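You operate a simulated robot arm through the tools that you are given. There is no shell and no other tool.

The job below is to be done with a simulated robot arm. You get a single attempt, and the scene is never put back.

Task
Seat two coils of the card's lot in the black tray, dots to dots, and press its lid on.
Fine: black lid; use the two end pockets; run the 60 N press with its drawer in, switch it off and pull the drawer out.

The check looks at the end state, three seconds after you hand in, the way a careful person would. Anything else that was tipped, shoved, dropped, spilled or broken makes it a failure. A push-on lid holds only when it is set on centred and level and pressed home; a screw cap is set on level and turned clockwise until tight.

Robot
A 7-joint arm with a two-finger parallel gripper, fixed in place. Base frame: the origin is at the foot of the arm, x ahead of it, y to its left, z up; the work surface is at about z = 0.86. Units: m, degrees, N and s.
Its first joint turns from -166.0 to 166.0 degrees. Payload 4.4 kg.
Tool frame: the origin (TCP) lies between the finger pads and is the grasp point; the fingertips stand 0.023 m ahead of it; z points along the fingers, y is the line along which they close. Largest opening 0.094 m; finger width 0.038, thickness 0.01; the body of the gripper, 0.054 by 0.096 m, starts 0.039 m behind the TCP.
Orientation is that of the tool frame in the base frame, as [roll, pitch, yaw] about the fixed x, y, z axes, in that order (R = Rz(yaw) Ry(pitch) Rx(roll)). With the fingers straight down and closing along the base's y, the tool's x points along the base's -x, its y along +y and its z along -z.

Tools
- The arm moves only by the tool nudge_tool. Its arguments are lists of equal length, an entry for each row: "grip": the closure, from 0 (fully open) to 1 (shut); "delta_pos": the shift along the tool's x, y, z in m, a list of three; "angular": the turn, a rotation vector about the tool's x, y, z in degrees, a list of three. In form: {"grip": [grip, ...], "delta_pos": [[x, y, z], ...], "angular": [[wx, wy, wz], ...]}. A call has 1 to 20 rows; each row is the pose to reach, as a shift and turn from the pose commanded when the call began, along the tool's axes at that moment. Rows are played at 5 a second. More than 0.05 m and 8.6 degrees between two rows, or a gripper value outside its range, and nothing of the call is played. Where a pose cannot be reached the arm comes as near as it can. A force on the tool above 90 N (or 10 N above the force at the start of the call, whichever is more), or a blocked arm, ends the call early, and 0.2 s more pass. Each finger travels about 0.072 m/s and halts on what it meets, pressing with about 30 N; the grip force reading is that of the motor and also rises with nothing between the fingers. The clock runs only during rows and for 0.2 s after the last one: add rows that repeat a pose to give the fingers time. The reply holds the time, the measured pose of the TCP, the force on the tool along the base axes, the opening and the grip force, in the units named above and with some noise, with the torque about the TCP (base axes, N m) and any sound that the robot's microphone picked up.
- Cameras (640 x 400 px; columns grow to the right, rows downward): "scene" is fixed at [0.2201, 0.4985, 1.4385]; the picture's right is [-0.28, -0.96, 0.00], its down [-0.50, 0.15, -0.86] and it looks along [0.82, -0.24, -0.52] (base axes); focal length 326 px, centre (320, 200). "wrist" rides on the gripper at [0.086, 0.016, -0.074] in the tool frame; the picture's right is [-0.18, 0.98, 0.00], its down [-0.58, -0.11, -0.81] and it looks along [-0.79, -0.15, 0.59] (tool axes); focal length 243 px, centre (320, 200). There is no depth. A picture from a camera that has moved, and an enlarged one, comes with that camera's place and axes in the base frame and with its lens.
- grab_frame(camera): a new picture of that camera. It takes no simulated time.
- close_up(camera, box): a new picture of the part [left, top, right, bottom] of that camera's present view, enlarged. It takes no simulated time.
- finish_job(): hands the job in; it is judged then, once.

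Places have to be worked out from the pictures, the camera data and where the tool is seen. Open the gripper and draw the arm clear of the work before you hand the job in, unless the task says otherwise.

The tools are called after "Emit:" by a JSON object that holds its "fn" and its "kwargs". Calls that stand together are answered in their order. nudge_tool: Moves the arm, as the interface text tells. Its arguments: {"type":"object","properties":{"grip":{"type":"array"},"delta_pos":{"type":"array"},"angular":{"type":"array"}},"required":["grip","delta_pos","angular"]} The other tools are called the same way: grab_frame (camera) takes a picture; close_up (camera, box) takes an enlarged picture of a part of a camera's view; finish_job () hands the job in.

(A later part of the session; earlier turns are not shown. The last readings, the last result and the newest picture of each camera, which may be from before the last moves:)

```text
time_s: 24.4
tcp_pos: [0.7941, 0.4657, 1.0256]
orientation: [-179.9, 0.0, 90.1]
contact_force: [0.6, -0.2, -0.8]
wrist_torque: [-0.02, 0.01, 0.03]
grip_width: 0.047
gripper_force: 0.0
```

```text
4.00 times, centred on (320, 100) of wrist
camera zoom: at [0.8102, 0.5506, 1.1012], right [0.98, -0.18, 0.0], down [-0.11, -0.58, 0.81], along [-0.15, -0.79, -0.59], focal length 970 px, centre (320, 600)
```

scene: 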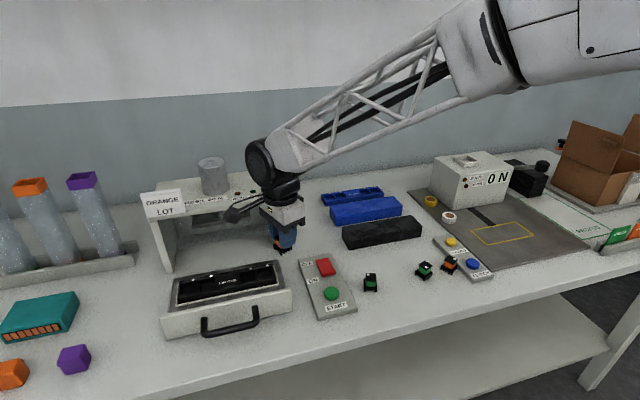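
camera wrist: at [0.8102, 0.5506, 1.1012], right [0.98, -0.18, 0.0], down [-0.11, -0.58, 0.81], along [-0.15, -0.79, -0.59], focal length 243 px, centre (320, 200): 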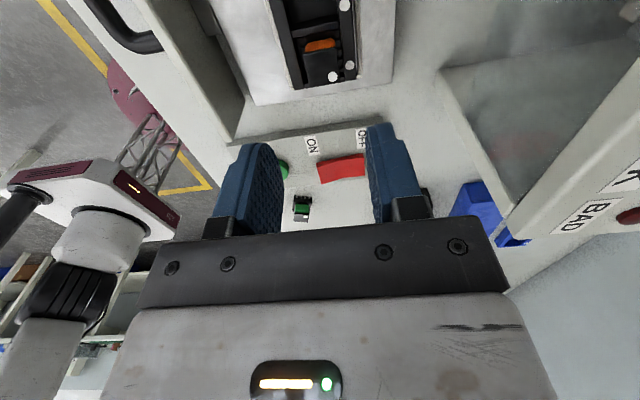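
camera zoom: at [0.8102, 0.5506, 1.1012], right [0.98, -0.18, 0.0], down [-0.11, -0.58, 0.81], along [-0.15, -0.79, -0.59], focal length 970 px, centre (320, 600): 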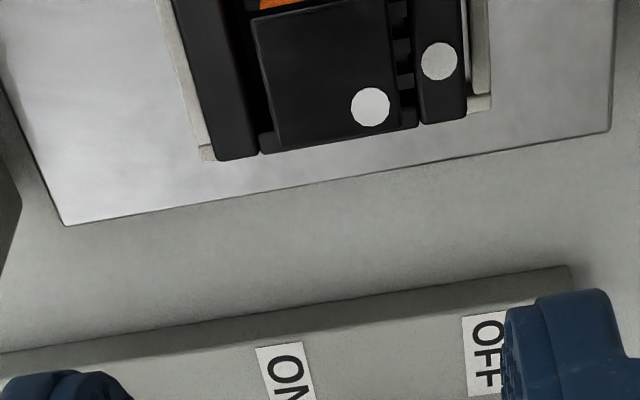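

Coil A sits in the end pocket with its dot right beside the tray dot. Now I travel to coil B at about (0.720, 0.015), turning the tool to about 214° so the fingers stay away from the blue button.

Emit:
{"fn": "nudge_tool", "kwargs": {"grip": [0.5, 0.5, 0.5, 0.5, 0.5, 0.5, 0.5, 0.5, 0.5, 0.5, 0.5, 0.5, 0.5, 0.5, 0.5, 0.4, 0.4], "delta_pos": [[-0.0281, -0.0047, 0.0017], [-0.0562, -0.0094, 0.0034], [-0.0842, -0.0141, 0.0051], [-0.1123, -0.0188, 0.0068], [-0.1404, -0.0235, 0.0084], [-0.1685, -0.0282, 0.0101], [-0.1966, -0.0329, 0.0118], [-0.2247, -0.0376, 0.0135], [-0.2527, -0.0423, 0.0152], [-0.2808, -0.047, 0.0169], [-0.3089, -0.0517, 0.0186], [-0.337, -0.0564, 0.0203], [-0.3651, -0.0611, 0.0219], [-0.3931, -0.0658, 0.0236], [-0.4212, -0.0705, 0.0253], [-0.4493, -0.0752, 0.027], [-0.4493, -0.0752, 0.027]], "angular": [[0, 0, -7.775], [0, 0, -15.55], [0, 0, -23.325], [0, 0, -31.1], [0, 0, -38.875], [0, 0, -46.65], [0, 0, -54.425], [0, 0, -62.2], [0, 0, -69.975], [0, 0, -77.75], [0, 0, -85.525], [0, 0, -93.3], [0, 0, -101.075], [0, 0, -108.85], [0, 0, -116.625], [0, 0, -124.4], [0, 0, -124.4]]}}

Emit:
{"fn": "grab_frame", "kwargs": {"camera": "wrist"}}

Emit:
{"fn": "close_up", "kwargs": {"camera": "wrist", "box": [240, 10, 400, 110]}}

Emit:
{"fn": "close_up", "kwargs": {"camera": "scene", "box": [380, 200, 508, 280]}}

```text
time_s: 28.0
tcp_pos: [0.7192, 0.016, 1.0]
orientation: [-180.0, 0.0, -145.5]
contact_force: [-0.5, -0.5, 0.8]
wrist_torque: [-0.04, 0.01, -0.03]
grip_width: 0.0562
gripper_force: 0.0
```

```text
taken
camera wrist: at [0.6389, -0.021, 1.0752], right [-0.4, 0.91, 0.0], down [0.54, 0.24, 0.81], along [0.74, 0.33, -0.59], focal length 243 px, centre (320, 200)
```

wrist: 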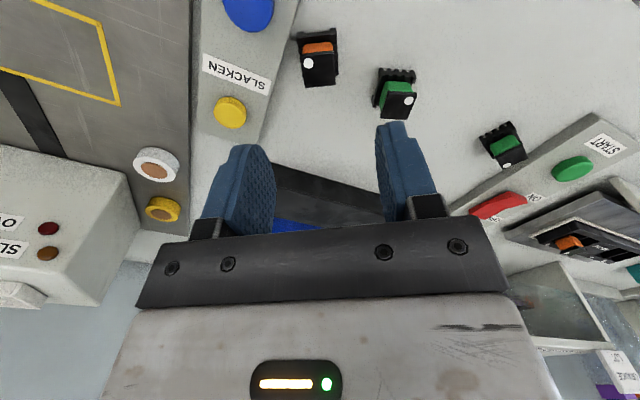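

```text
4.00 times, centred on (320, 60) of wrist
camera zoom: at [0.6389, -0.021, 1.0752], right [-0.4, 0.91, 0.0], down [0.54, 0.24, 0.81], along [0.74, 0.33, -0.59], focal length 970 px, centre (320, 760)
```

zoom: 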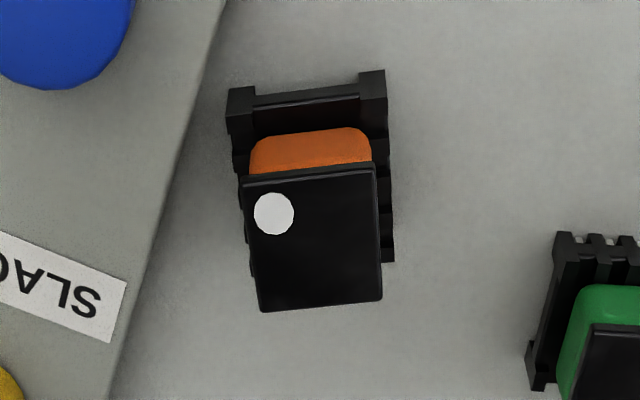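

```text
5.00 times, centred on (444, 240) of scene
camera zoom: at [0.2201, 0.4985, 1.4385], right [-0.28, -0.96, 0.0], down [-0.5, 0.15, -0.86], along [0.82, -0.24, -0.52], focal length 1628 px, centre (-300, 0)
```

zoom: 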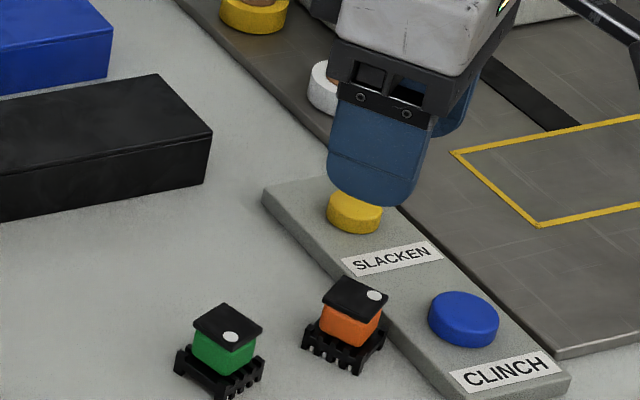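

Coil B is within 1 mm of the tool centre and rotated by about 4°. I correct this, narrow the opening to stay off the button box, and descend partway to confirm.

Emit:
{"fn": "nudge_tool", "kwargs": {"grip": [0.45, 0.5, 0.55, 0.55, 0.55], "delta_pos": [[0.0003, -0.0006, 0.02], [0.0003, -0.0006, 0.04], [0.0003, -0.0006, 0.06], [0.0003, -0.0006, 0.07], [0.0003, -0.0006, 0.07]], "angular": [[0, 0, 2], [0, 0, 4], [0, 0, 4], [0, 0, 4], [0, 0, 4]]}}

Emit:
{"fn": "grab_frame", "kwargs": {"camera": "wrist"}}

Emit:
{"fn": "close_up", "kwargs": {"camera": "wrist", "box": [240, 50, 400, 150]}}

Emit:
{"fn": "close_up", "kwargs": {"camera": "scene", "box": [400, 220, 496, 280]}}

```text
time_s: 29.2
tcp_pos: [0.719, 0.0145, 0.9296]
orientation: [-180.0, 0.1, -149.5]
contact_force: [-0.1, 1.3, -0.4]
wrist_torque: [-0.01, 0.01, 0.0]
grip_width: 0.0421
gripper_force: 0.0
```

```text
taken
camera wrist: at [0.6361, -0.0159, 1.005], right [-0.34, 0.94, 0.0], down [0.56, 0.2, 0.81], along [0.76, 0.27, -0.59], focal length 243 px, centre (320, 200)
```

wrist: 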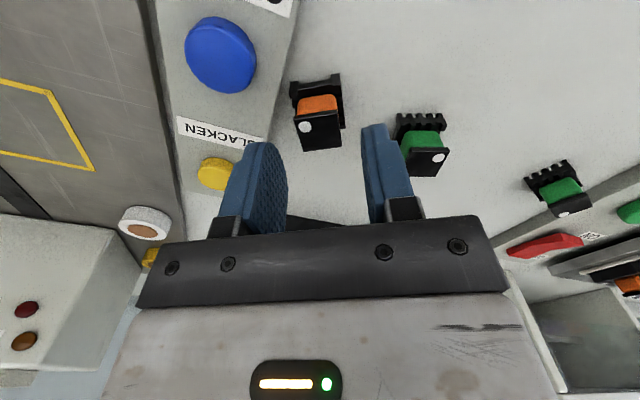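

```text
4.00 times, centred on (320, 100) of wrist
camera zoom: at [0.6361, -0.0159, 1.005], right [-0.34, 0.94, 0.0], down [0.56, 0.2, 0.81], along [0.76, 0.27, -0.59], focal length 970 px, centre (320, 600)
```

zoom: 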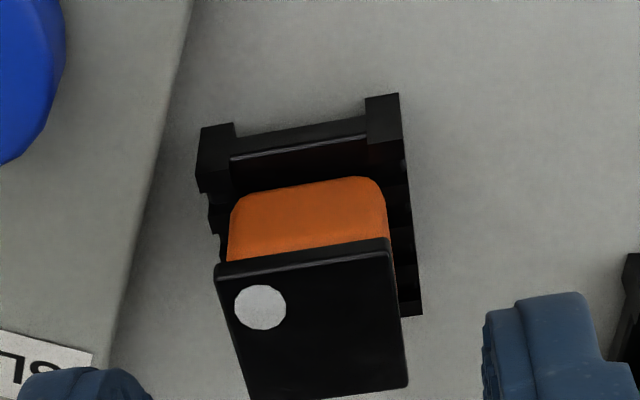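

```text
6.67 times, centred on (448, 250) of scene
camera zoom: at [0.2201, 0.4985, 1.4385], right [-0.28, -0.96, 0.0], down [-0.5, 0.15, -0.86], along [0.82, -0.24, -0.52], focal length 2170 px, centre (-533, -133)
```

zoom: 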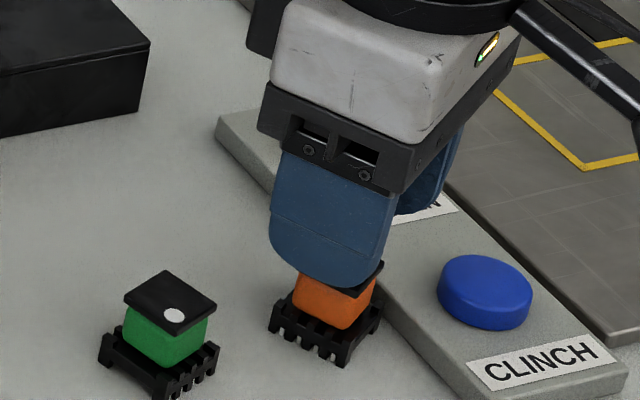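

The coil is centred to within about 1 mm. After a small correction I lower to grasp height and close.

Emit:
{"fn": "nudge_tool", "kwargs": {"grip": [0.55, 0.55, 0.55, 0.65, 0.8, 1.0, 1.0, 1.0], "delta_pos": [[-0.0008, -0.0004, 0.01], [-0.0008, -0.0004, 0.02], [-0.0008, -0.0004, 0.0295], [-0.0008, -0.0004, 0.0295], [-0.0008, -0.0004, 0.0295], [-0.0008, -0.0004, 0.0295], [-0.0008, -0.0004, 0.0295], [-0.0008, -0.0004, 0.0295]], "angular": [[0, 0, 0.6], [0, 0, 1.2], [0, 0, 1.2], [0, 0, 1.2], [0, 0, 1.2], [0, 0, 1.2], [0, 0, 1.2], [0, 0, 1.2]]}}

Emit:
{"fn": "close_up", "kwargs": {"camera": "wrist", "box": [240, 90, 400, 190]}}

Emit:
{"fn": "close_up", "kwargs": {"camera": "scene", "box": [400, 220, 496, 280]}}

```text
time_s: 31.0
tcp_pos: [0.7194, 0.0139, 0.9003]
orientation: [180.0, 0.1, -150.8]
contact_force: [0.1, 0.1, 0.5]
wrist_torque: [-0.03, -0.01, 0.01]
grip_width: 0.0226
gripper_force: 30.3
```

```text
4.00 times, centred on (320, 140) of wrist
camera zoom: at [0.6359, -0.0142, 0.9754], right [-0.32, 0.95, 0.0], down [0.56, 0.19, 0.81], along [0.76, 0.26, -0.59], focal length 970 px, centre (320, 440)
```

zoom: 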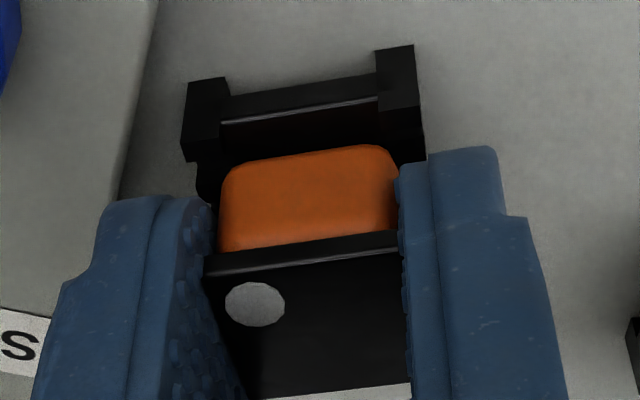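

```text
6.67 times, centred on (448, 250) of scene
camera zoom: at [0.2201, 0.4985, 1.4385], right [-0.28, -0.96, 0.0], down [-0.5, 0.15, -0.86], along [0.82, -0.24, -0.52], focal length 2170 px, centre (-533, -133)
```

zoom: 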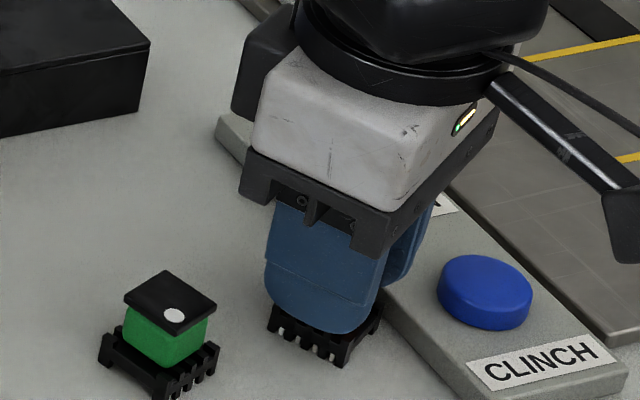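

Coil B is held at 22.6 mm, centred to within 1 mm, with its dot at the tool's +x/−y corner. I lift it, carry it over to the other end pocket and turn the tool to yaw 270° (−90°).

Emit:
{"fn": "nudge_tool", "kwargs": {"grip": [1, 1, 1, 1, 1, 1, 1, 1, 1, 1, 1, 1, 1, 1, 1, 1, 1, 1], "delta_pos": [[0, 0, -0.04], [0, 0, -0.085], [0, 0, -0.13], [-0.0262, 0.036, -0.13], [-0.0523, 0.072, -0.13], [-0.0785, 0.108, -0.13], [-0.1047, 0.144, -0.13], [-0.1309, 0.18, -0.13], [-0.157, 0.216, -0.13], [-0.1832, 0.252, -0.13], [-0.2094, 0.2879, -0.13], [-0.2355, 0.3239, -0.13], [-0.2617, 0.3599, -0.13], [-0.2879, 0.3959, -0.13], [-0.3141, 0.4319, -0.13], [-0.3402, 0.4679, -0.13], [-0.3664, 0.5039, -0.13], [-0.3664, 0.5039, -0.13]], "angular": [[0, 0, 0], [0, 0, 0], [0, 0, 0], [0, 0, -4.34], [0, 0, -8.69], [0, 0, -13.03], [0, 0, -17.37], [0, 0, -21.71], [0, 0, -26.06], [0, 0, -30.4], [0, 0, -34.74], [0, 0, -39.09], [0, 0, -43.43], [0, 0, -47.77], [0, 0, -52.11], [0, 0, -56.46], [0, 0, -60.8], [0, 0, -60.8]]}}

Emit:
{"fn": "grab_frame", "kwargs": {"camera": "wrist"}}

Emit:
{"fn": "close_up", "kwargs": {"camera": "wrist", "box": [240, 50, 400, 150]}}

Emit:
{"fn": "grab_frame", "kwargs": {"camera": "scene"}}

```text
time_s: 34.8
tcp_pos: [0.7937, 0.6332, 1.0302]
orientation: [-180.0, 0.0, -90.0]
contact_force: [0.5, -0.3, -0.4]
wrist_torque: [-0.03, -0.01, 0.02]
grip_width: 0.0228
gripper_force: 30.1
```

```text
taken
camera wrist: at [0.7783, 0.5459, 1.105], right [-0.98, 0.18, 0.0], down [0.11, 0.58, 0.81], along [0.15, 0.79, -0.59], focal length 243 px, centre (320, 200)
```

wrist: 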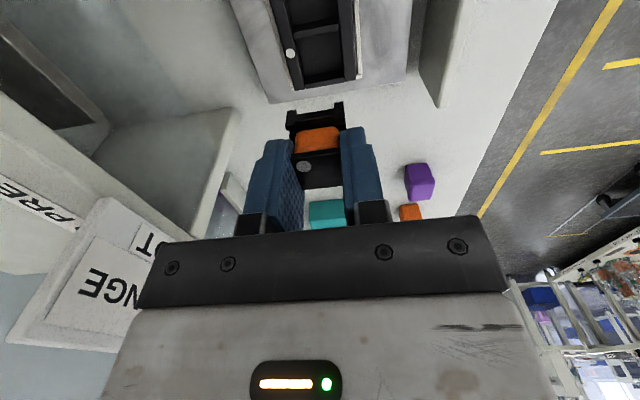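

```text
4.00 times, centred on (320, 100) of wrist
camera zoom: at [0.7783, 0.5459, 1.105], right [-0.98, 0.18, 0.0], down [0.11, 0.58, 0.81], along [0.15, 0.79, -0.59], focal length 970 px, centre (320, 600)
```

zoom: 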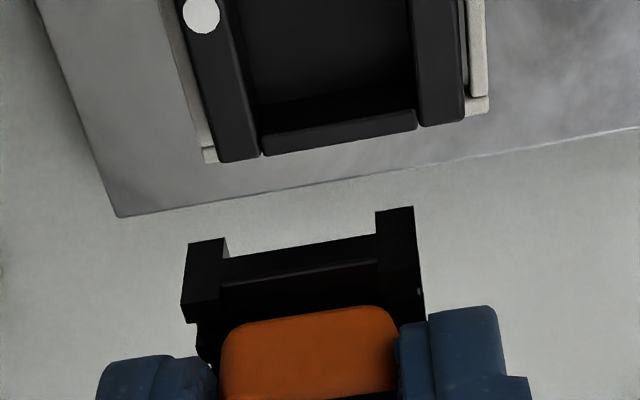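

```text
taken
```

scene: 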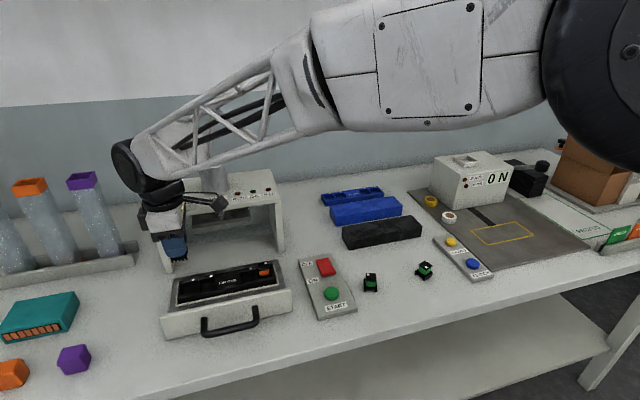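

The dot faces the correct corner. I descend to just above the tray rim with a 1 mm shift in +y and recheck the gaps.

Emit:
{"fn": "nudge_tool", "kwargs": {"grip": [1, 1, 1, 1, 1], "delta_pos": [[-0.001, 0.0002, 0.025], [-0.001, 0.0002, 0.05], [-0.001, 0.0002, 0.07], [-0.001, 0.0002, 0.083], [-0.001, 0.0002, 0.083]], "angular": [[0, 0, 0], [0, 0, 0], [0, 0, 0], [0, 0, 0], [0, 0, 0]]}}

Emit:
{"fn": "close_up", "kwargs": {"camera": "wrist", "box": [240, 60, 400, 160]}}

Emit:
{"fn": "close_up", "kwargs": {"camera": "wrist", "box": [240, 0, 400, 100]}}

Emit:
{"fn": "close_up", "kwargs": {"camera": "scene", "box": [160, 245, 240, 295]}}

```text
time_s: 36.0
tcp_pos: [0.7946, 0.6339, 0.9462]
orientation: [-180.0, 0.0, -90.1]
contact_force: [-0.1, -0.4, -0.2]
wrist_torque: [0.0, 0.03, -0.01]
grip_width: 0.0225
gripper_force: 29.8
```

```text
4.00 times, centred on (320, 110) of wrist
camera zoom: at [0.7775, 0.5473, 1.0215], right [-0.98, 0.18, 0.0], down [0.11, 0.58, 0.81], along [0.15, 0.79, -0.59], focal length 970 px, centre (320, 560)
```

zoom: 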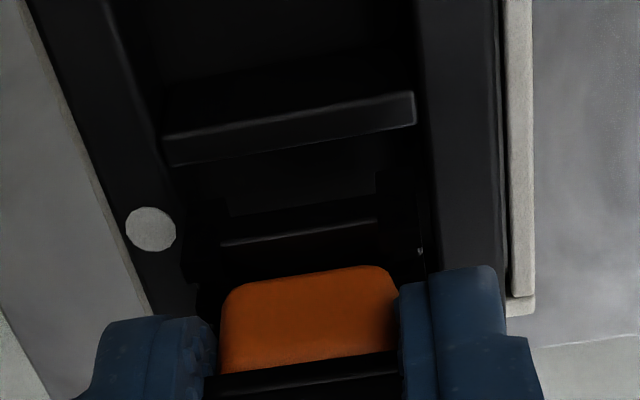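

```text
4.00 times, centred on (320, 50) of wrist
camera zoom: at [0.7775, 0.5473, 1.0215], right [-0.98, 0.18, 0.0], down [0.11, 0.58, 0.81], along [0.15, 0.79, -0.59], focal length 970 px, centre (320, 800)
```

zoom: 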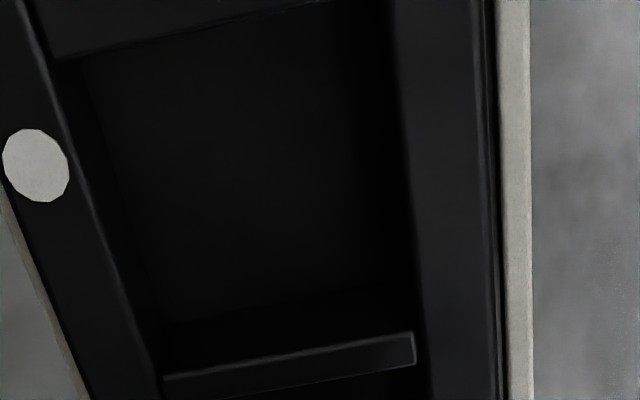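

```text
8.00 times, centred on (200, 270) of scene
camera zoom: at [0.2201, 0.4985, 1.4385], right [-0.28, -0.96, 0.0], down [-0.5, 0.15, -0.86], along [0.82, -0.24, -0.52], focal length 2604 px, centre (1280, -360)
```

zoom: 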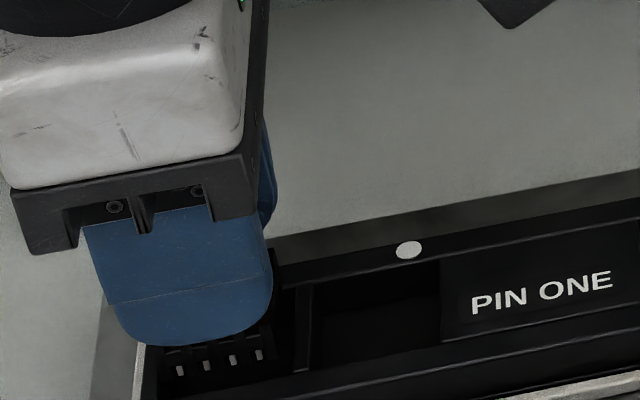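

Gaps here are about 3.2 mm on the divider side and 1.3 mm on the end side. I shift 0.8 mm back toward the divider and lower in steps.

Emit:
{"fn": "nudge_tool", "kwargs": {"grip": [1, 1, 1, 1, 1, 1, 1], "delta_pos": [[0.0008, -0.0002, 0], [0.0008, -0.0002, 0.003], [0.0008, -0.0002, 0.006], [0.0008, -0.0002, 0.009], [0.0008, -0.0002, 0.012], [0.0008, -0.0002, 0.015], [0.0008, -0.0002, 0.015]], "angular": [[0, 0, 0], [0, 0, 0], [0, 0, 0], [0, 0, 0], [0, 0, 0], [0, 0, 0], [0, 0, 0]]}}

```text
time_s: 37.6
tcp_pos: [0.7947, 0.6314, 0.9313]
orientation: [-180.0, 0.0, -90.0]
contact_force: [0.1, -0.1, 0.2]
wrist_torque: [-0.02, 0.02, 0.0]
grip_width: 0.0227
gripper_force: 30.1
```

There is no contact at 0.932. I lower in half-millimetre steps until I feel the floor, which was at about 0.927 for the first pocket.

Emit:
{"fn": "nudge_tool", "kwargs": {"grip": [1, 1, 1, 1, 1], "delta_pos": [[0, 0, 0.001], [0, 0, 0.002], [0, 0, 0.003], [0, 0, 0.0038], [0, 0, 0.0038]], "angular": [[0, 0, 0], [0, 0, 0], [0, 0, 0], [0, 0, 0], [0, 0, 0]]}}

Emit:
{"fn": "close_up", "kwargs": {"camera": "wrist", "box": [240, 60, 400, 160]}}

```text
time_s: 38.8
tcp_pos: [0.7945, 0.6338, 0.9285]
orientation: [180.0, 0.0, -90.0]
contact_force: [1.1, -0.1, 0.6]
wrist_torque: [-0.02, 0.01, -0.02]
grip_width: 0.0226
gripper_force: 29.6
```

```text
4.00 times, centred on (320, 110) of wrist
camera zoom: at [0.778, 0.5463, 1.0034], right [-0.98, 0.18, 0.0], down [0.11, 0.58, 0.81], along [0.15, 0.79, -0.59], focal length 970 px, centre (320, 560)
```

zoom: 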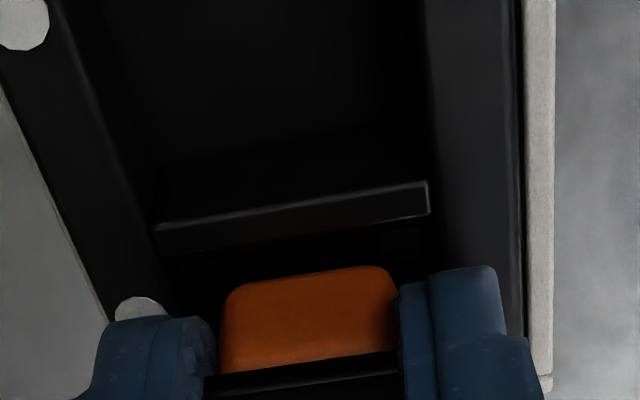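

Emit:
{"fn": "nudge_tool", "kwargs": {"grip": [1, 1, 1], "delta_pos": [[0, 0, 0.0006], [0, 0, 0.0012], [0, 0, 0.0012]], "angular": [[0, 0, 0], [0, 0, 0], [0, 0, 0]]}}

```text
time_s: 39.6
tcp_pos: [0.7957, 0.6343, 0.9288]
orientation: [-180.0, 0.1, -90.0]
contact_force: [-0.3, 1.7, 6.2]
wrist_torque: [0.05, -0.03, 0.04]
grip_width: 0.0227
gripper_force: 30.0
```

A contact force of 6 N shows coil B is on the floor. I release and retreat straight up.

Emit:
{"fn": "nudge_tool", "kwargs": {"grip": [1, 0.75, 0.6, 0.5, 0.5, 0.5, 0.5, 0.5, 0.5], "delta_pos": [[0, 0, -0.0004], [0, 0, -0.0004], [0, 0, -0.0004], [0, 0, -0.0004], [0, 0, -0.0004], [0, 0, -0.01], [0, 0, -0.04], [0, 0, -0.075], [0, 0, -0.1]], "angular": [[0, 0, 0], [0, 0, 0], [0, 0, 0], [0, 0, 0], [0, 0, 0], [0, 0, 0], [0, 0, 0], [0, 0, 0], [0, 0, 0]]}}

Emit:
{"fn": "close_up", "kwargs": {"camera": "wrist", "box": [220, 0, 420, 125]}}

Emit:
{"fn": "close_up", "kwargs": {"camera": "scene", "box": [160, 245, 304, 335]}}

```text
time_s: 41.6
tcp_pos: [0.7948, 0.6331, 1.0256]
orientation: [180.0, 0.0, -89.9]
contact_force: [0.7, -0.4, 0.0]
wrist_torque: [-0.01, 0.0, 0.02]
grip_width: 0.0471
gripper_force: 0.0
```

```text
3.20 times, centred on (320, 62) of wrist
camera zoom: at [0.778, 0.5465, 1.102], right [-0.98, 0.18, 0.0], down [0.11, 0.58, 0.81], along [0.15, 0.79, -0.59], focal length 776 px, centre (320, 640)
```

zoom: 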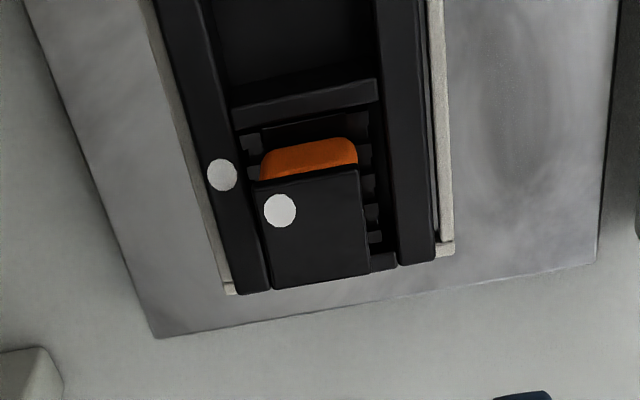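

```text
4.44 times, centred on (232, 290) of scene
camera zoom: at [0.2201, 0.4985, 1.4385], right [-0.28, -0.96, 0.0], down [-0.5, 0.15, -0.86], along [0.82, -0.24, -0.52], focal length 1447 px, centre (711, -200)
```

zoom: 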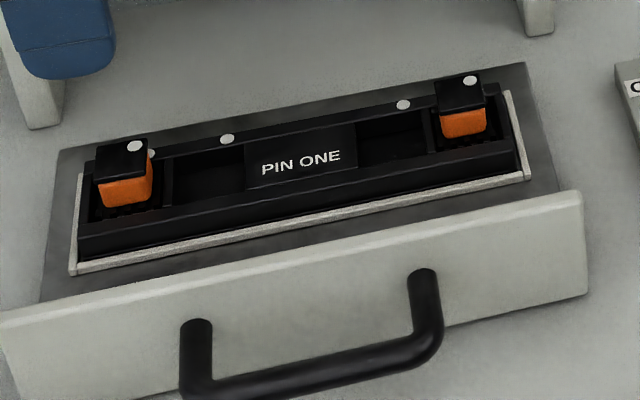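

Both coils are seated with dots to dots. Next I go to the black lid at about (0.886, 0.117), moving along y first to stay clear of the press, and inspect it from above.

Emit:
{"fn": "nudge_tool", "kwargs": {"grip": [0.5, 0.5, 0.5, 0.5, 0.5, 0.3, 0.1, 0, 0, 0, 0, 0, 0, 0], "delta_pos": [[0.042, 0, 0], [0.084, 0, -0.005], [0.126, 0, -0.01], [0.168, 0, -0.015], [0.21, 0, -0.02], [0.252, 0, -0.0225], [0.294, 0, -0.0225], [0.331, -0.0152, -0.0225], [0.368, -0.0304, -0.0225], [0.405, -0.0456, -0.0225], [0.442, -0.0608, -0.0225], [0.479, -0.076, -0.0225], [0.5162, -0.0912, -0.0225], [0.5162, -0.0912, -0.0225]], "angular": [[0, 0, 0], [0, 0, 0], [0, 0, 0], [0, 0, 0], [0, 0, 0], [0, 0, 0], [0, 0, 0], [0, 0, 0], [0, 0, 0], [0, 0, 0], [0, 0, 0], [0, 0, 0], [0, 0, 0], [0, 0, 0]]}}

Emit:
{"fn": "grab_frame", "kwargs": {"camera": "wrist"}}

Emit:
{"fn": "grab_frame", "kwargs": {"camera": "scene"}}

```text
time_s: 44.6
tcp_pos: [0.8864, 0.1173, 1.0493]
orientation: [179.9, 0.0, -90.0]
contact_force: [-0.1, 0.3, 0.5]
wrist_torque: [0.02, 0.02, 0.0]
grip_width: 0.094
gripper_force: 0.1
```

```text
taken
camera wrist: at [0.8689, 0.0295, 1.1241], right [-0.98, 0.18, 0.0], down [0.11, 0.58, 0.81], along [0.15, 0.79, -0.59], focal length 243 px, centre (320, 200)
```

wrist: 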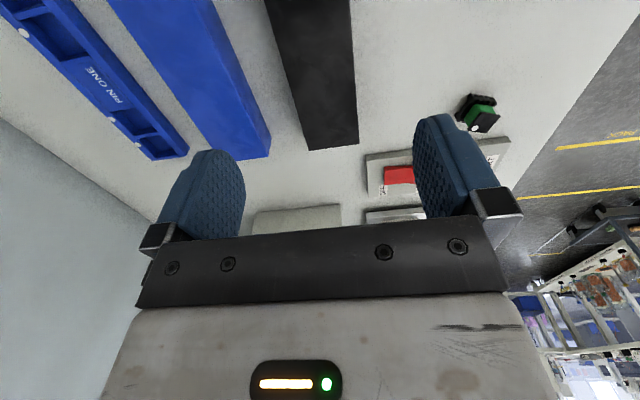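

```text
taken
```

scene: 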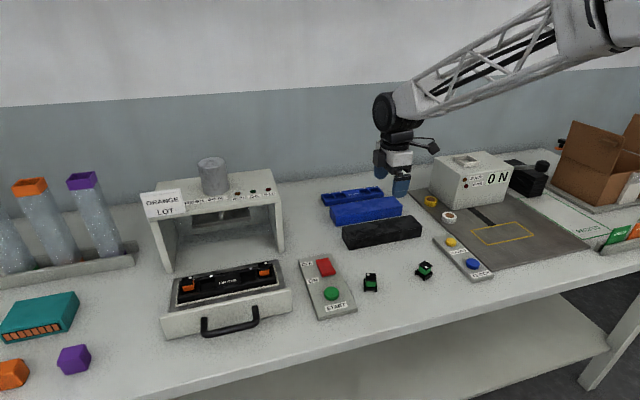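

Emit:
{"fn": "close_up", "kwargs": {"camera": "wrist", "box": [240, 60, 400, 160]}}

Emit:
{"fn": "close_up", "kwargs": {"camera": "wrist", "box": [220, 0, 380, 100]}}

Emit:
{"fn": "close_up", "kwargs": {"camera": "scene", "box": [310, 180, 438, 260]}}

```text
4.00 times, centred on (320, 110) of wrist
camera zoom: at [0.8689, 0.0295, 1.1241], right [-0.98, 0.18, 0.0], down [0.11, 0.58, 0.81], along [0.15, 0.79, -0.59], focal length 970 px, centre (320, 560)
```

zoom: 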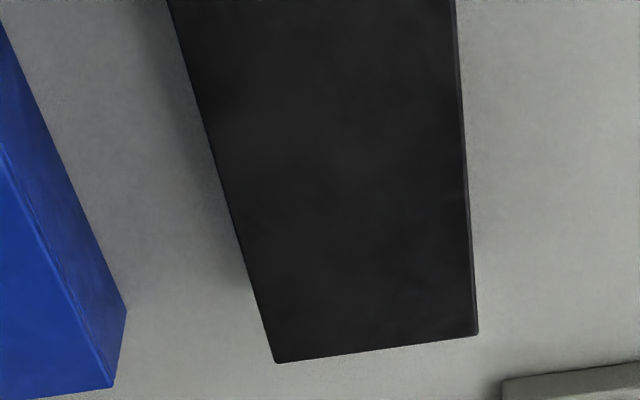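

```text
4.00 times, centred on (300, 50) of wrist
camera zoom: at [0.8689, 0.0295, 1.1241], right [-0.98, 0.18, 0.0], down [0.11, 0.58, 0.81], along [0.15, 0.79, -0.59], focal length 970 px, centre (400, 800)
```

zoom: 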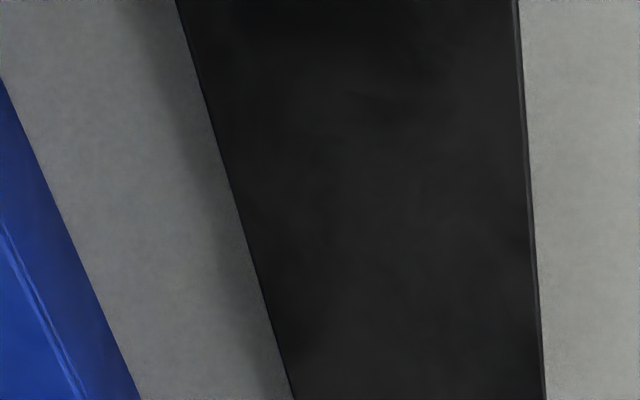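

```text
5.00 times, centred on (374, 220) of scene
camera zoom: at [0.2201, 0.4985, 1.4385], right [-0.28, -0.96, 0.0], down [-0.5, 0.15, -0.86], along [0.82, -0.24, -0.52], focal length 1628 px, centre (50, 100)
```

zoom: 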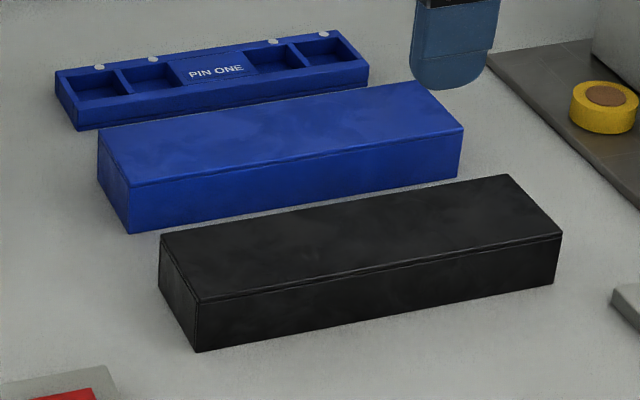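

The lid measures about 62 × 222 mm, lies square to the base axes and is centred near (0.8905, 0.118). I centre over it and descend with the fingers fully open to just above it.

Emit:
{"fn": "nudge_tool", "kwargs": {"grip": [0, 0, 0, 0, 0], "delta_pos": [[-0.0007, -0.0041, 0], [-0.0007, -0.0041, 0.04], [-0.0007, -0.0041, 0.08], [-0.0007, -0.0041, 0.115], [-0.0007, -0.0041, 0.115]], "angular": [[0, 0, 0], [0, 0, 0], [0, 0, 0], [0, 0, 0], [0, 0, 0]]}}

Emit:
{"fn": "grab_frame", "kwargs": {"camera": "wrist"}}

Emit:
{"fn": "close_up", "kwargs": {"camera": "scene", "box": [310, 170, 438, 250]}}

```text
time_s: 45.8
tcp_pos: [0.8904, 0.1162, 0.934]
orientation: [180.0, -0.1, -89.9]
contact_force: [-0.1, -0.4, 0.6]
wrist_torque: [-0.05, 0.0, -0.05]
grip_width: 0.0941
gripper_force: 0.0
```

```text
taken
camera wrist: at [0.8738, 0.0305, 1.0094], right [-0.98, 0.18, 0.0], down [0.11, 0.58, 0.81], along [0.15, 0.79, -0.59], focal length 243 px, centre (320, 200)
```

wrist: 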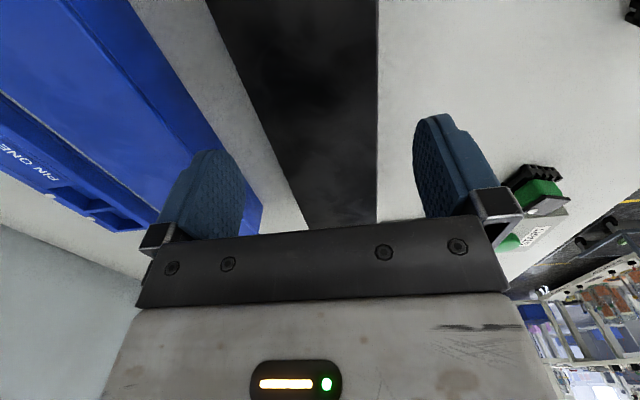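

```text
5.00 times, centred on (374, 210) of scene
camera zoom: at [0.2201, 0.4985, 1.4385], right [-0.28, -0.96, 0.0], down [-0.5, 0.15, -0.86], along [0.82, -0.24, -0.52], focal length 1628 px, centre (50, 150)
```

zoom: 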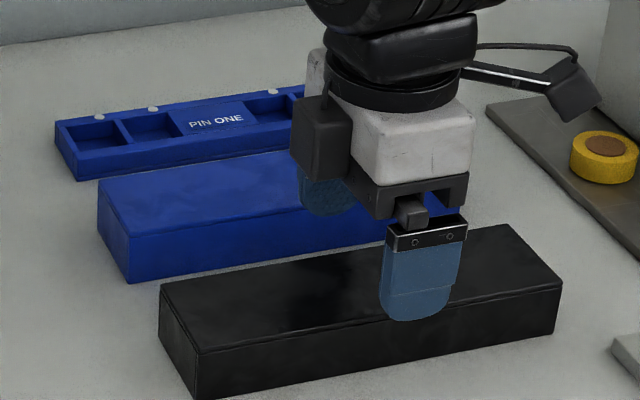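

The fingers straddle the lid with clear space on both sides. I lower to TCP z ≈ 0.898 and close on the lid.

Emit:
{"fn": "nudge_tool", "kwargs": {"grip": [0, 0, 0, 0.15, 0.3, 0.5, 0.7, 0.7], "delta_pos": [[0, 0, 0.015], [0, 0, 0.03], [0, 0, 0.037], [0, 0, 0.037], [0, 0, 0.037], [0, 0, 0.037], [0, 0, 0.037], [0, 0, 0.037]], "angular": [[0, 0, 0], [0, 0, 0], [0, 0, 0], [0, 0, 0], [0, 0, 0], [0, 0, 0], [0, 0, 0], [0, 0, 0]]}}

Emit:
{"fn": "grab_frame", "kwargs": {"camera": "wrist"}}

Emit:
{"fn": "close_up", "kwargs": {"camera": "scene", "box": [310, 170, 438, 250]}}

```text
time_s: 47.6
tcp_pos: [0.89, 0.1171, 0.8982]
orientation: [179.9, 0.0, -89.9]
contact_force: [-0.9, -0.5, 0.1]
wrist_torque: [-0.05, -0.02, 0.02]
grip_width: 0.0627
gripper_force: 29.8
```

```text
taken
camera wrist: at [0.8736, 0.0305, 0.9726], right [-0.98, 0.18, 0.0], down [0.11, 0.58, 0.81], along [0.15, 0.79, -0.59], focal length 243 px, centre (320, 200)
```

wrist: 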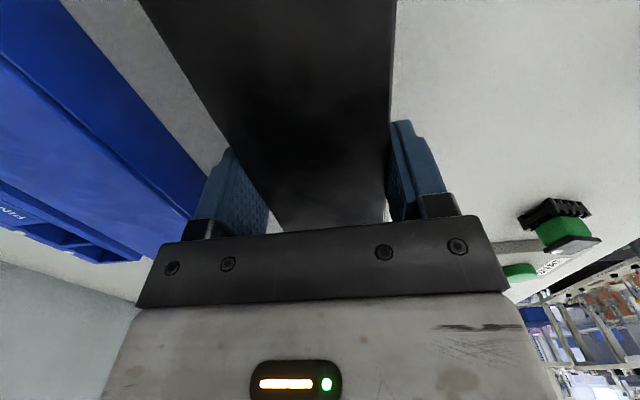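

```text
5.00 times, centred on (374, 210) of scene
camera zoom: at [0.2201, 0.4985, 1.4385], right [-0.28, -0.96, 0.0], down [-0.5, 0.15, -0.86], along [0.82, -0.24, -0.52], focal length 1628 px, centre (50, 150)
```

zoom: 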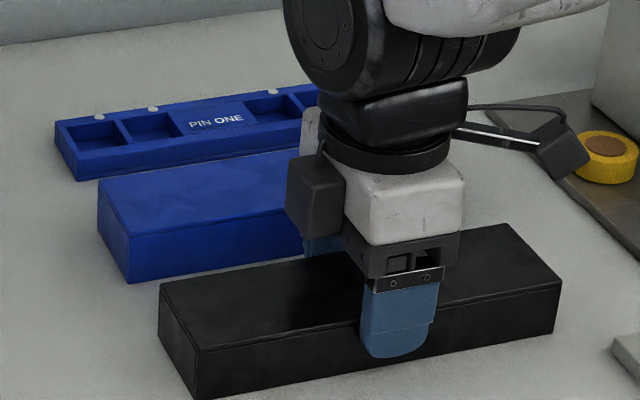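

The lid is held at 62.7 mm. I zoom in on both of its ends to work out its centre along y relative to the tool.

Emit:
{"fn": "close_up", "kwargs": {"camera": "scene", "box": [330, 215, 378, 245]}}

Emit:
{"fn": "close_up", "kwargs": {"camera": "scene", "box": [390, 205, 438, 235]}}

Emit:
{"fn": "close_up", "kwargs": {"camera": "scene", "box": [376, 215, 400, 230]}}

```text
13.33 times, centred on (354, 230) of scene
camera zoom: at [0.2201, 0.4985, 1.4385], right [-0.28, -0.96, 0.0], down [-0.5, 0.15, -0.86], along [0.82, -0.24, -0.52], focal length 4340 px, centre (-133, -200)
```

zoom: 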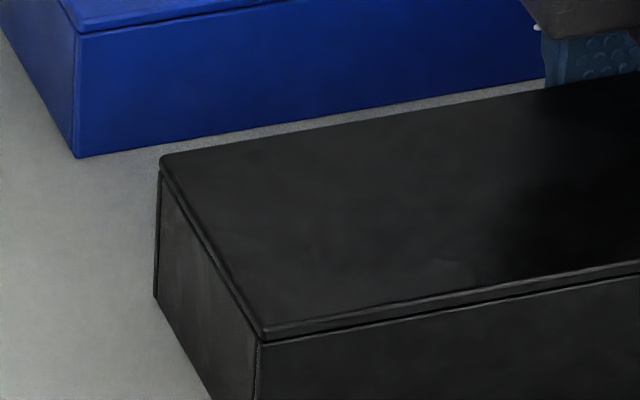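

```text
13.33 times, centred on (414, 220) of scene
camera zoom: at [0.2201, 0.4985, 1.4385], right [-0.28, -0.96, 0.0], down [-0.5, 0.15, -0.86], along [0.82, -0.24, -0.52], focal length 4340 px, centre (-933, -67)
```

zoom: 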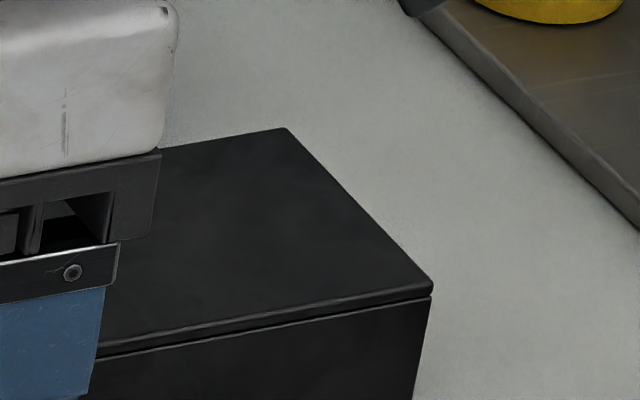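

```text
16.00 times, centred on (388, 222) of scene
camera zoom: at [0.2201, 0.4985, 1.4385], right [-0.28, -0.96, 0.0], down [-0.5, 0.15, -0.86], along [0.82, -0.24, -0.52], focal length 5208 px, centre (-768, -160)
```

zoom: 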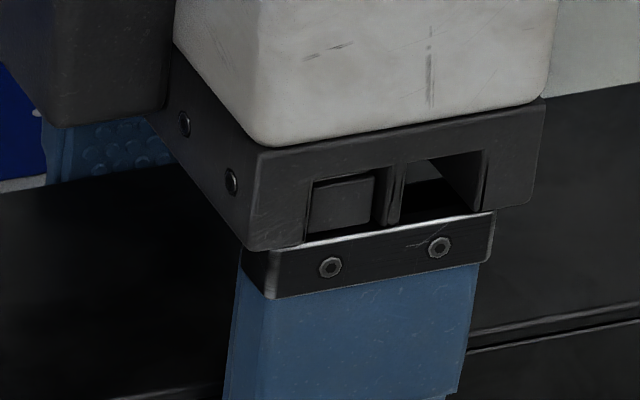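

The lid's centre is about 1.5 mm toward +y from the tool. I lift it, shift to x ≈ 0.795 while still clear of the press, then carry it over the tray.

Emit:
{"fn": "nudge_tool", "kwargs": {"grip": [0.7, 0.7, 0.7, 0.7, 0.7, 0.7, 0.7, 0.7, 0.7, 0.7, 0.7, 0.7, 0.7, 0.7, 0.7, 0.7, 0.7], "delta_pos": [[0, 0, -0.02], [0, 0, -0.06], [0, 0, -0.1], [0, 0, -0.1425], [-0.0256, 0.0239, -0.1425], [-0.0512, 0.0477, -0.1425], [-0.0767, 0.0716, -0.1425], [-0.1023, 0.0954, -0.1425], [-0.1434, 0.0954, -0.1425], [-0.1845, 0.0954, -0.1425], [-0.2256, 0.0954, -0.1425], [-0.2667, 0.0954, -0.1425], [-0.3077, 0.0954, -0.1425], [-0.3488, 0.0954, -0.1425], [-0.3899, 0.0954, -0.1425], [-0.431, 0.0954, -0.1425], [-0.431, 0.0954, -0.1425]], "angular": [[0, 0, 0], [0, 0, 0], [0, 0, 0], [0, 0, 0], [0, 0, 0], [0, 0, 0], [0, 0, 0], [0, 0, 0], [0, 0, 0], [0, 0, 0], [0, 0, 0], [0, 0, 0], [0, 0, 0], [0, 0, 0], [0, 0, 0], [0, 0, 0], [0, 0, 0]]}}

Emit:
{"fn": "grab_frame", "kwargs": {"camera": "scene"}}

Emit:
{"fn": "close_up", "kwargs": {"camera": "scene", "box": [130, 200, 322, 320]}}

Emit:
{"fn": "grab_frame", "kwargs": {"camera": "wrist"}}

```text
time_s: 51.2
tcp_pos: [0.7951, 0.5485, 1.0395]
orientation: [-180.0, 0.0, -90.0]
contact_force: [-0.4, -0.1, -1.2]
wrist_torque: [-0.02, -0.01, -0.03]
grip_width: 0.0624
gripper_force: 30.2
```

```text
taken
```

scene: 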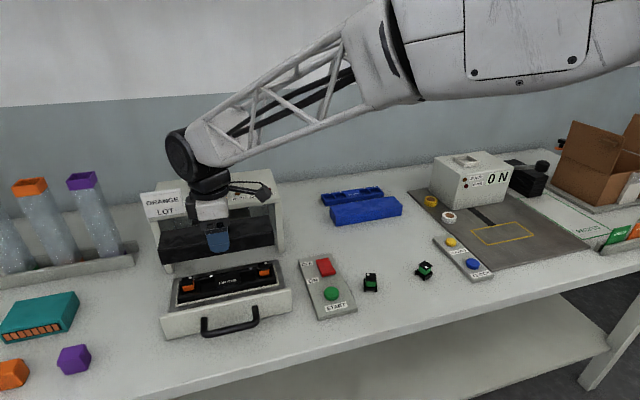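

```text
3.33 times, centred on (226, 260) of scene
camera zoom: at [0.2201, 0.4985, 1.4385], right [-0.28, -0.96, 0.0], down [-0.5, 0.15, -0.86], along [0.82, -0.24, -0.52], focal length 1085 px, centre (633, 0)
```

zoom: 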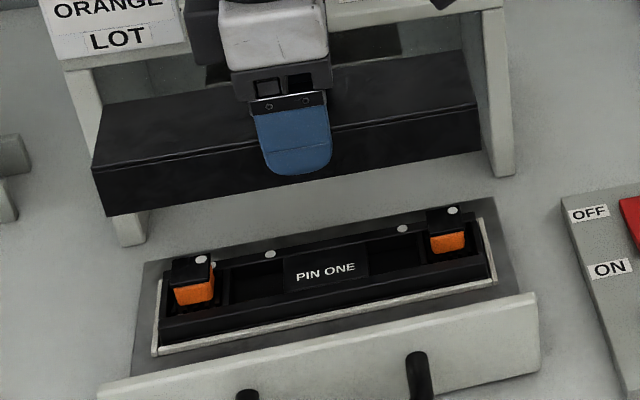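

```text
taken
camera wrist: at [0.7776, 0.4617, 1.1146], right [-0.98, 0.18, 0.0], down [0.11, 0.58, 0.81], along [0.15, 0.79, -0.59], focal length 243 px, centre (320, 200)
```

wrist: 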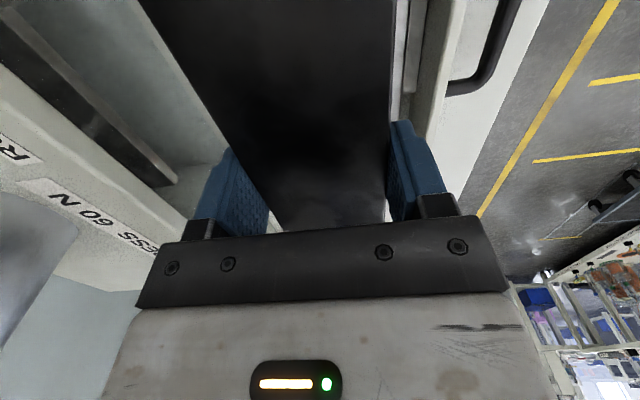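

The lid is level above the tray. I zoom on both ends of the lid and tray to compare their centres in the same camera.

Emit:
{"fn": "close_up", "kwargs": {"camera": "scene", "box": [152, 235, 216, 275]}}

Emit:
{"fn": "close_up", "kwargs": {"camera": "scene", "box": [234, 215, 298, 255]}}

Emit:
{"fn": "close_up", "kwargs": {"camera": "scene", "box": [165, 270, 229, 310]}}

Emit:
{"fn": "close_up", "kwargs": {"camera": "scene", "box": [234, 255, 298, 295]}}

```text
10.00 times, centred on (184, 255) of scene
camera zoom: at [0.2201, 0.4985, 1.4385], right [-0.28, -0.96, 0.0], down [-0.5, 0.15, -0.86], along [0.82, -0.24, -0.52], focal length 3255 px, centre (1680, -350)
```

zoom: 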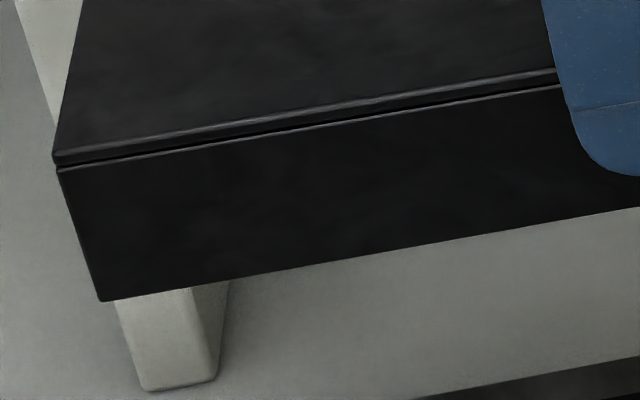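

```text
10.00 times, centred on (266, 235) of scene
camera zoom: at [0.2201, 0.4985, 1.4385], right [-0.28, -0.96, 0.0], down [-0.5, 0.15, -0.86], along [0.82, -0.24, -0.52], focal length 3255 px, centre (860, -150)
```

zoom: 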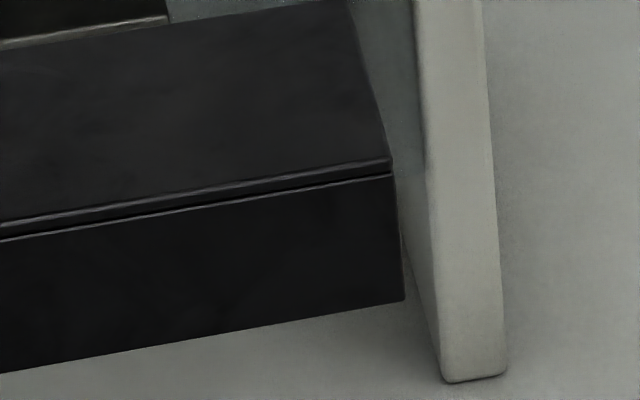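

```text
10.00 times, centred on (197, 290) of scene
camera zoom: at [0.2201, 0.4985, 1.4385], right [-0.28, -0.96, 0.0], down [-0.5, 0.15, -0.86], along [0.82, -0.24, -0.52], focal length 3255 px, centre (1550, -700)
```

zoom: 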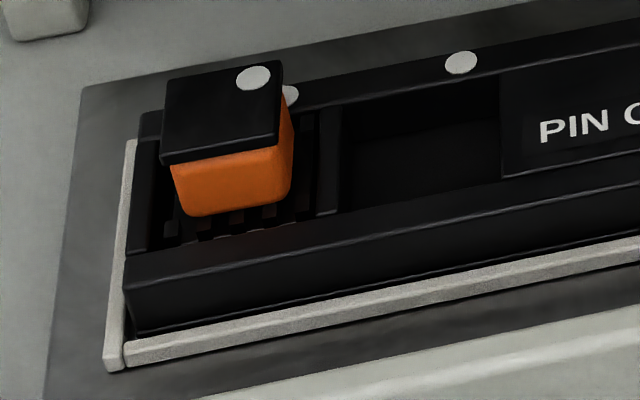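

```text
10.00 times, centred on (266, 275) of scene
camera zoom: at [0.2201, 0.4985, 1.4385], right [-0.28, -0.96, 0.0], down [-0.5, 0.15, -0.86], along [0.82, -0.24, -0.52], focal length 3255 px, centre (860, -550)
```

zoom: 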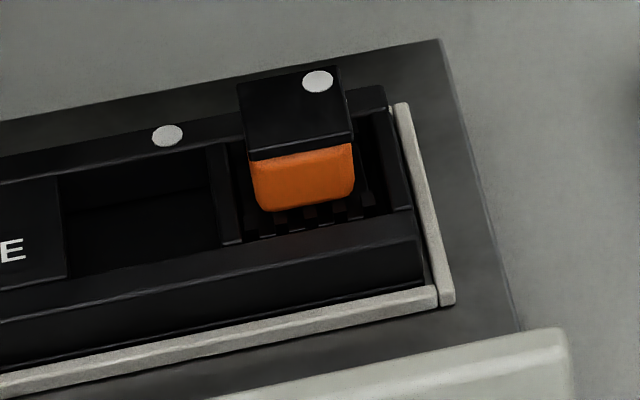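

Comparing lid and tray in the same camera, the lid needs about −1.6 mm in y. I apply that and lower until the lid's lower edge is about 15 mm above the tray rim, then check again.

Emit:
{"fn": "nudge_tool", "kwargs": {"grip": [0.7, 0.7, 0.7, 0.7, 0.7], "delta_pos": [[0.0016, 0, 0.02], [0.0016, 0, 0.045], [0.0016, 0, 0.07], [0.0016, 0, 0.085], [0.0016, 0, 0.085]], "angular": [[0, 0, 0], [0, 0, 0], [0, 0, 0], [0, 0, 0], [0, 0, 0]]}}

Emit:
{"fn": "close_up", "kwargs": {"camera": "scene", "box": [160, 255, 224, 295]}}

Emit:
{"fn": "close_up", "kwargs": {"camera": "scene", "box": [234, 245, 298, 285]}}

Emit:
{"fn": "close_up", "kwargs": {"camera": "scene", "box": [150, 230, 310, 330]}}

```text
time_s: 52.4
tcp_pos: [0.7946, 0.5478, 0.955]
orientation: [179.9, -0.1, -90.0]
contact_force: [-0.1, 0.4, -1.0]
wrist_torque: [-0.03, -0.01, 0.02]
grip_width: 0.0626
gripper_force: 30.5
```

```text
10.00 times, centred on (192, 275) of scene
camera zoom: at [0.2201, 0.4985, 1.4385], right [-0.28, -0.96, 0.0], down [-0.5, 0.15, -0.86], along [0.82, -0.24, -0.52], focal length 3255 px, centre (1600, -550)
```

zoom: 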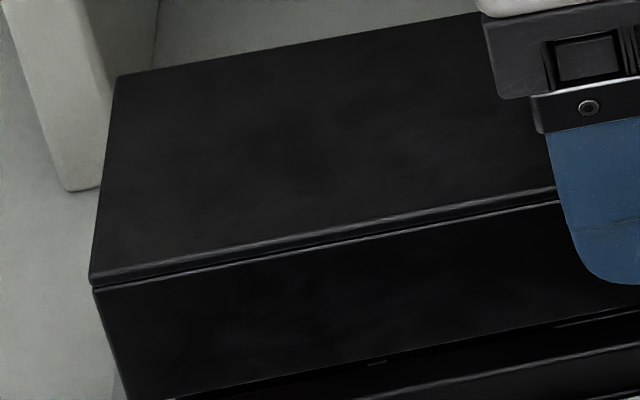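

```text
10.00 times, centred on (266, 265) of scene
camera zoom: at [0.2201, 0.4985, 1.4385], right [-0.28, -0.96, 0.0], down [-0.5, 0.15, -0.86], along [0.82, -0.24, -0.52], focal length 3255 px, centre (860, -450)
```

zoom: 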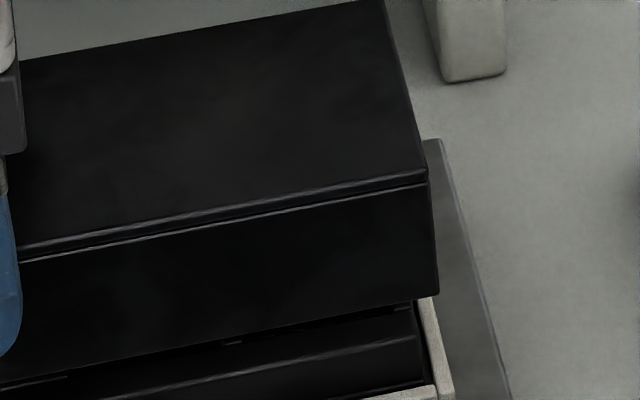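

```text
4.00 times, centred on (230, 280) of scene
camera zoom: at [0.2201, 0.4985, 1.4385], right [-0.28, -0.96, 0.0], down [-0.5, 0.15, -0.86], along [0.82, -0.24, -0.52], focal length 1302 px, centre (680, -120)
```

zoom: 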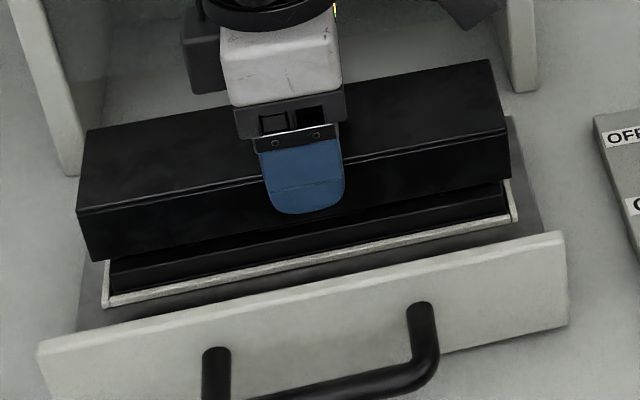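

Lid and tray centres now agree within about 0.5 mm. I lower in small steps and watch for first contact.

Emit:
{"fn": "nudge_tool", "kwargs": {"grip": [0.7, 0.7, 0.7, 0.7, 0.7, 0.7], "delta_pos": [[0, 0, 0.003], [0, 0, 0.006], [0, 0, 0.009], [0, 0, 0.011], [0, 0, 0.013], [0, 0, 0.013]], "angular": [[0, 0, 0], [0, 0, 0], [0, 0, 0], [0, 0, 0], [0, 0, 0], [0, 0, 0]]}}

Emit:
{"fn": "close_up", "kwargs": {"camera": "scene", "box": [150, 240, 310, 340]}}

```text
time_s: 53.8
tcp_pos: [0.7951, 0.5468, 0.9436]
orientation: [180.0, 0.0, -90.0]
contact_force: [-0.2, -0.4, -0.5]
wrist_torque: [-0.04, 0.01, -0.05]
grip_width: 0.0627
gripper_force: 29.6
```

```text
4.00 times, centred on (230, 290) of scene
camera zoom: at [0.2201, 0.4985, 1.4385], right [-0.28, -0.96, 0.0], down [-0.5, 0.15, -0.86], along [0.82, -0.24, -0.52], focal length 1302 px, centre (680, -160)
```

zoom: 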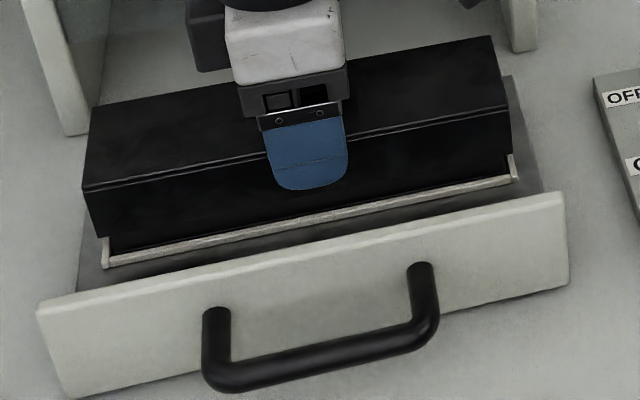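

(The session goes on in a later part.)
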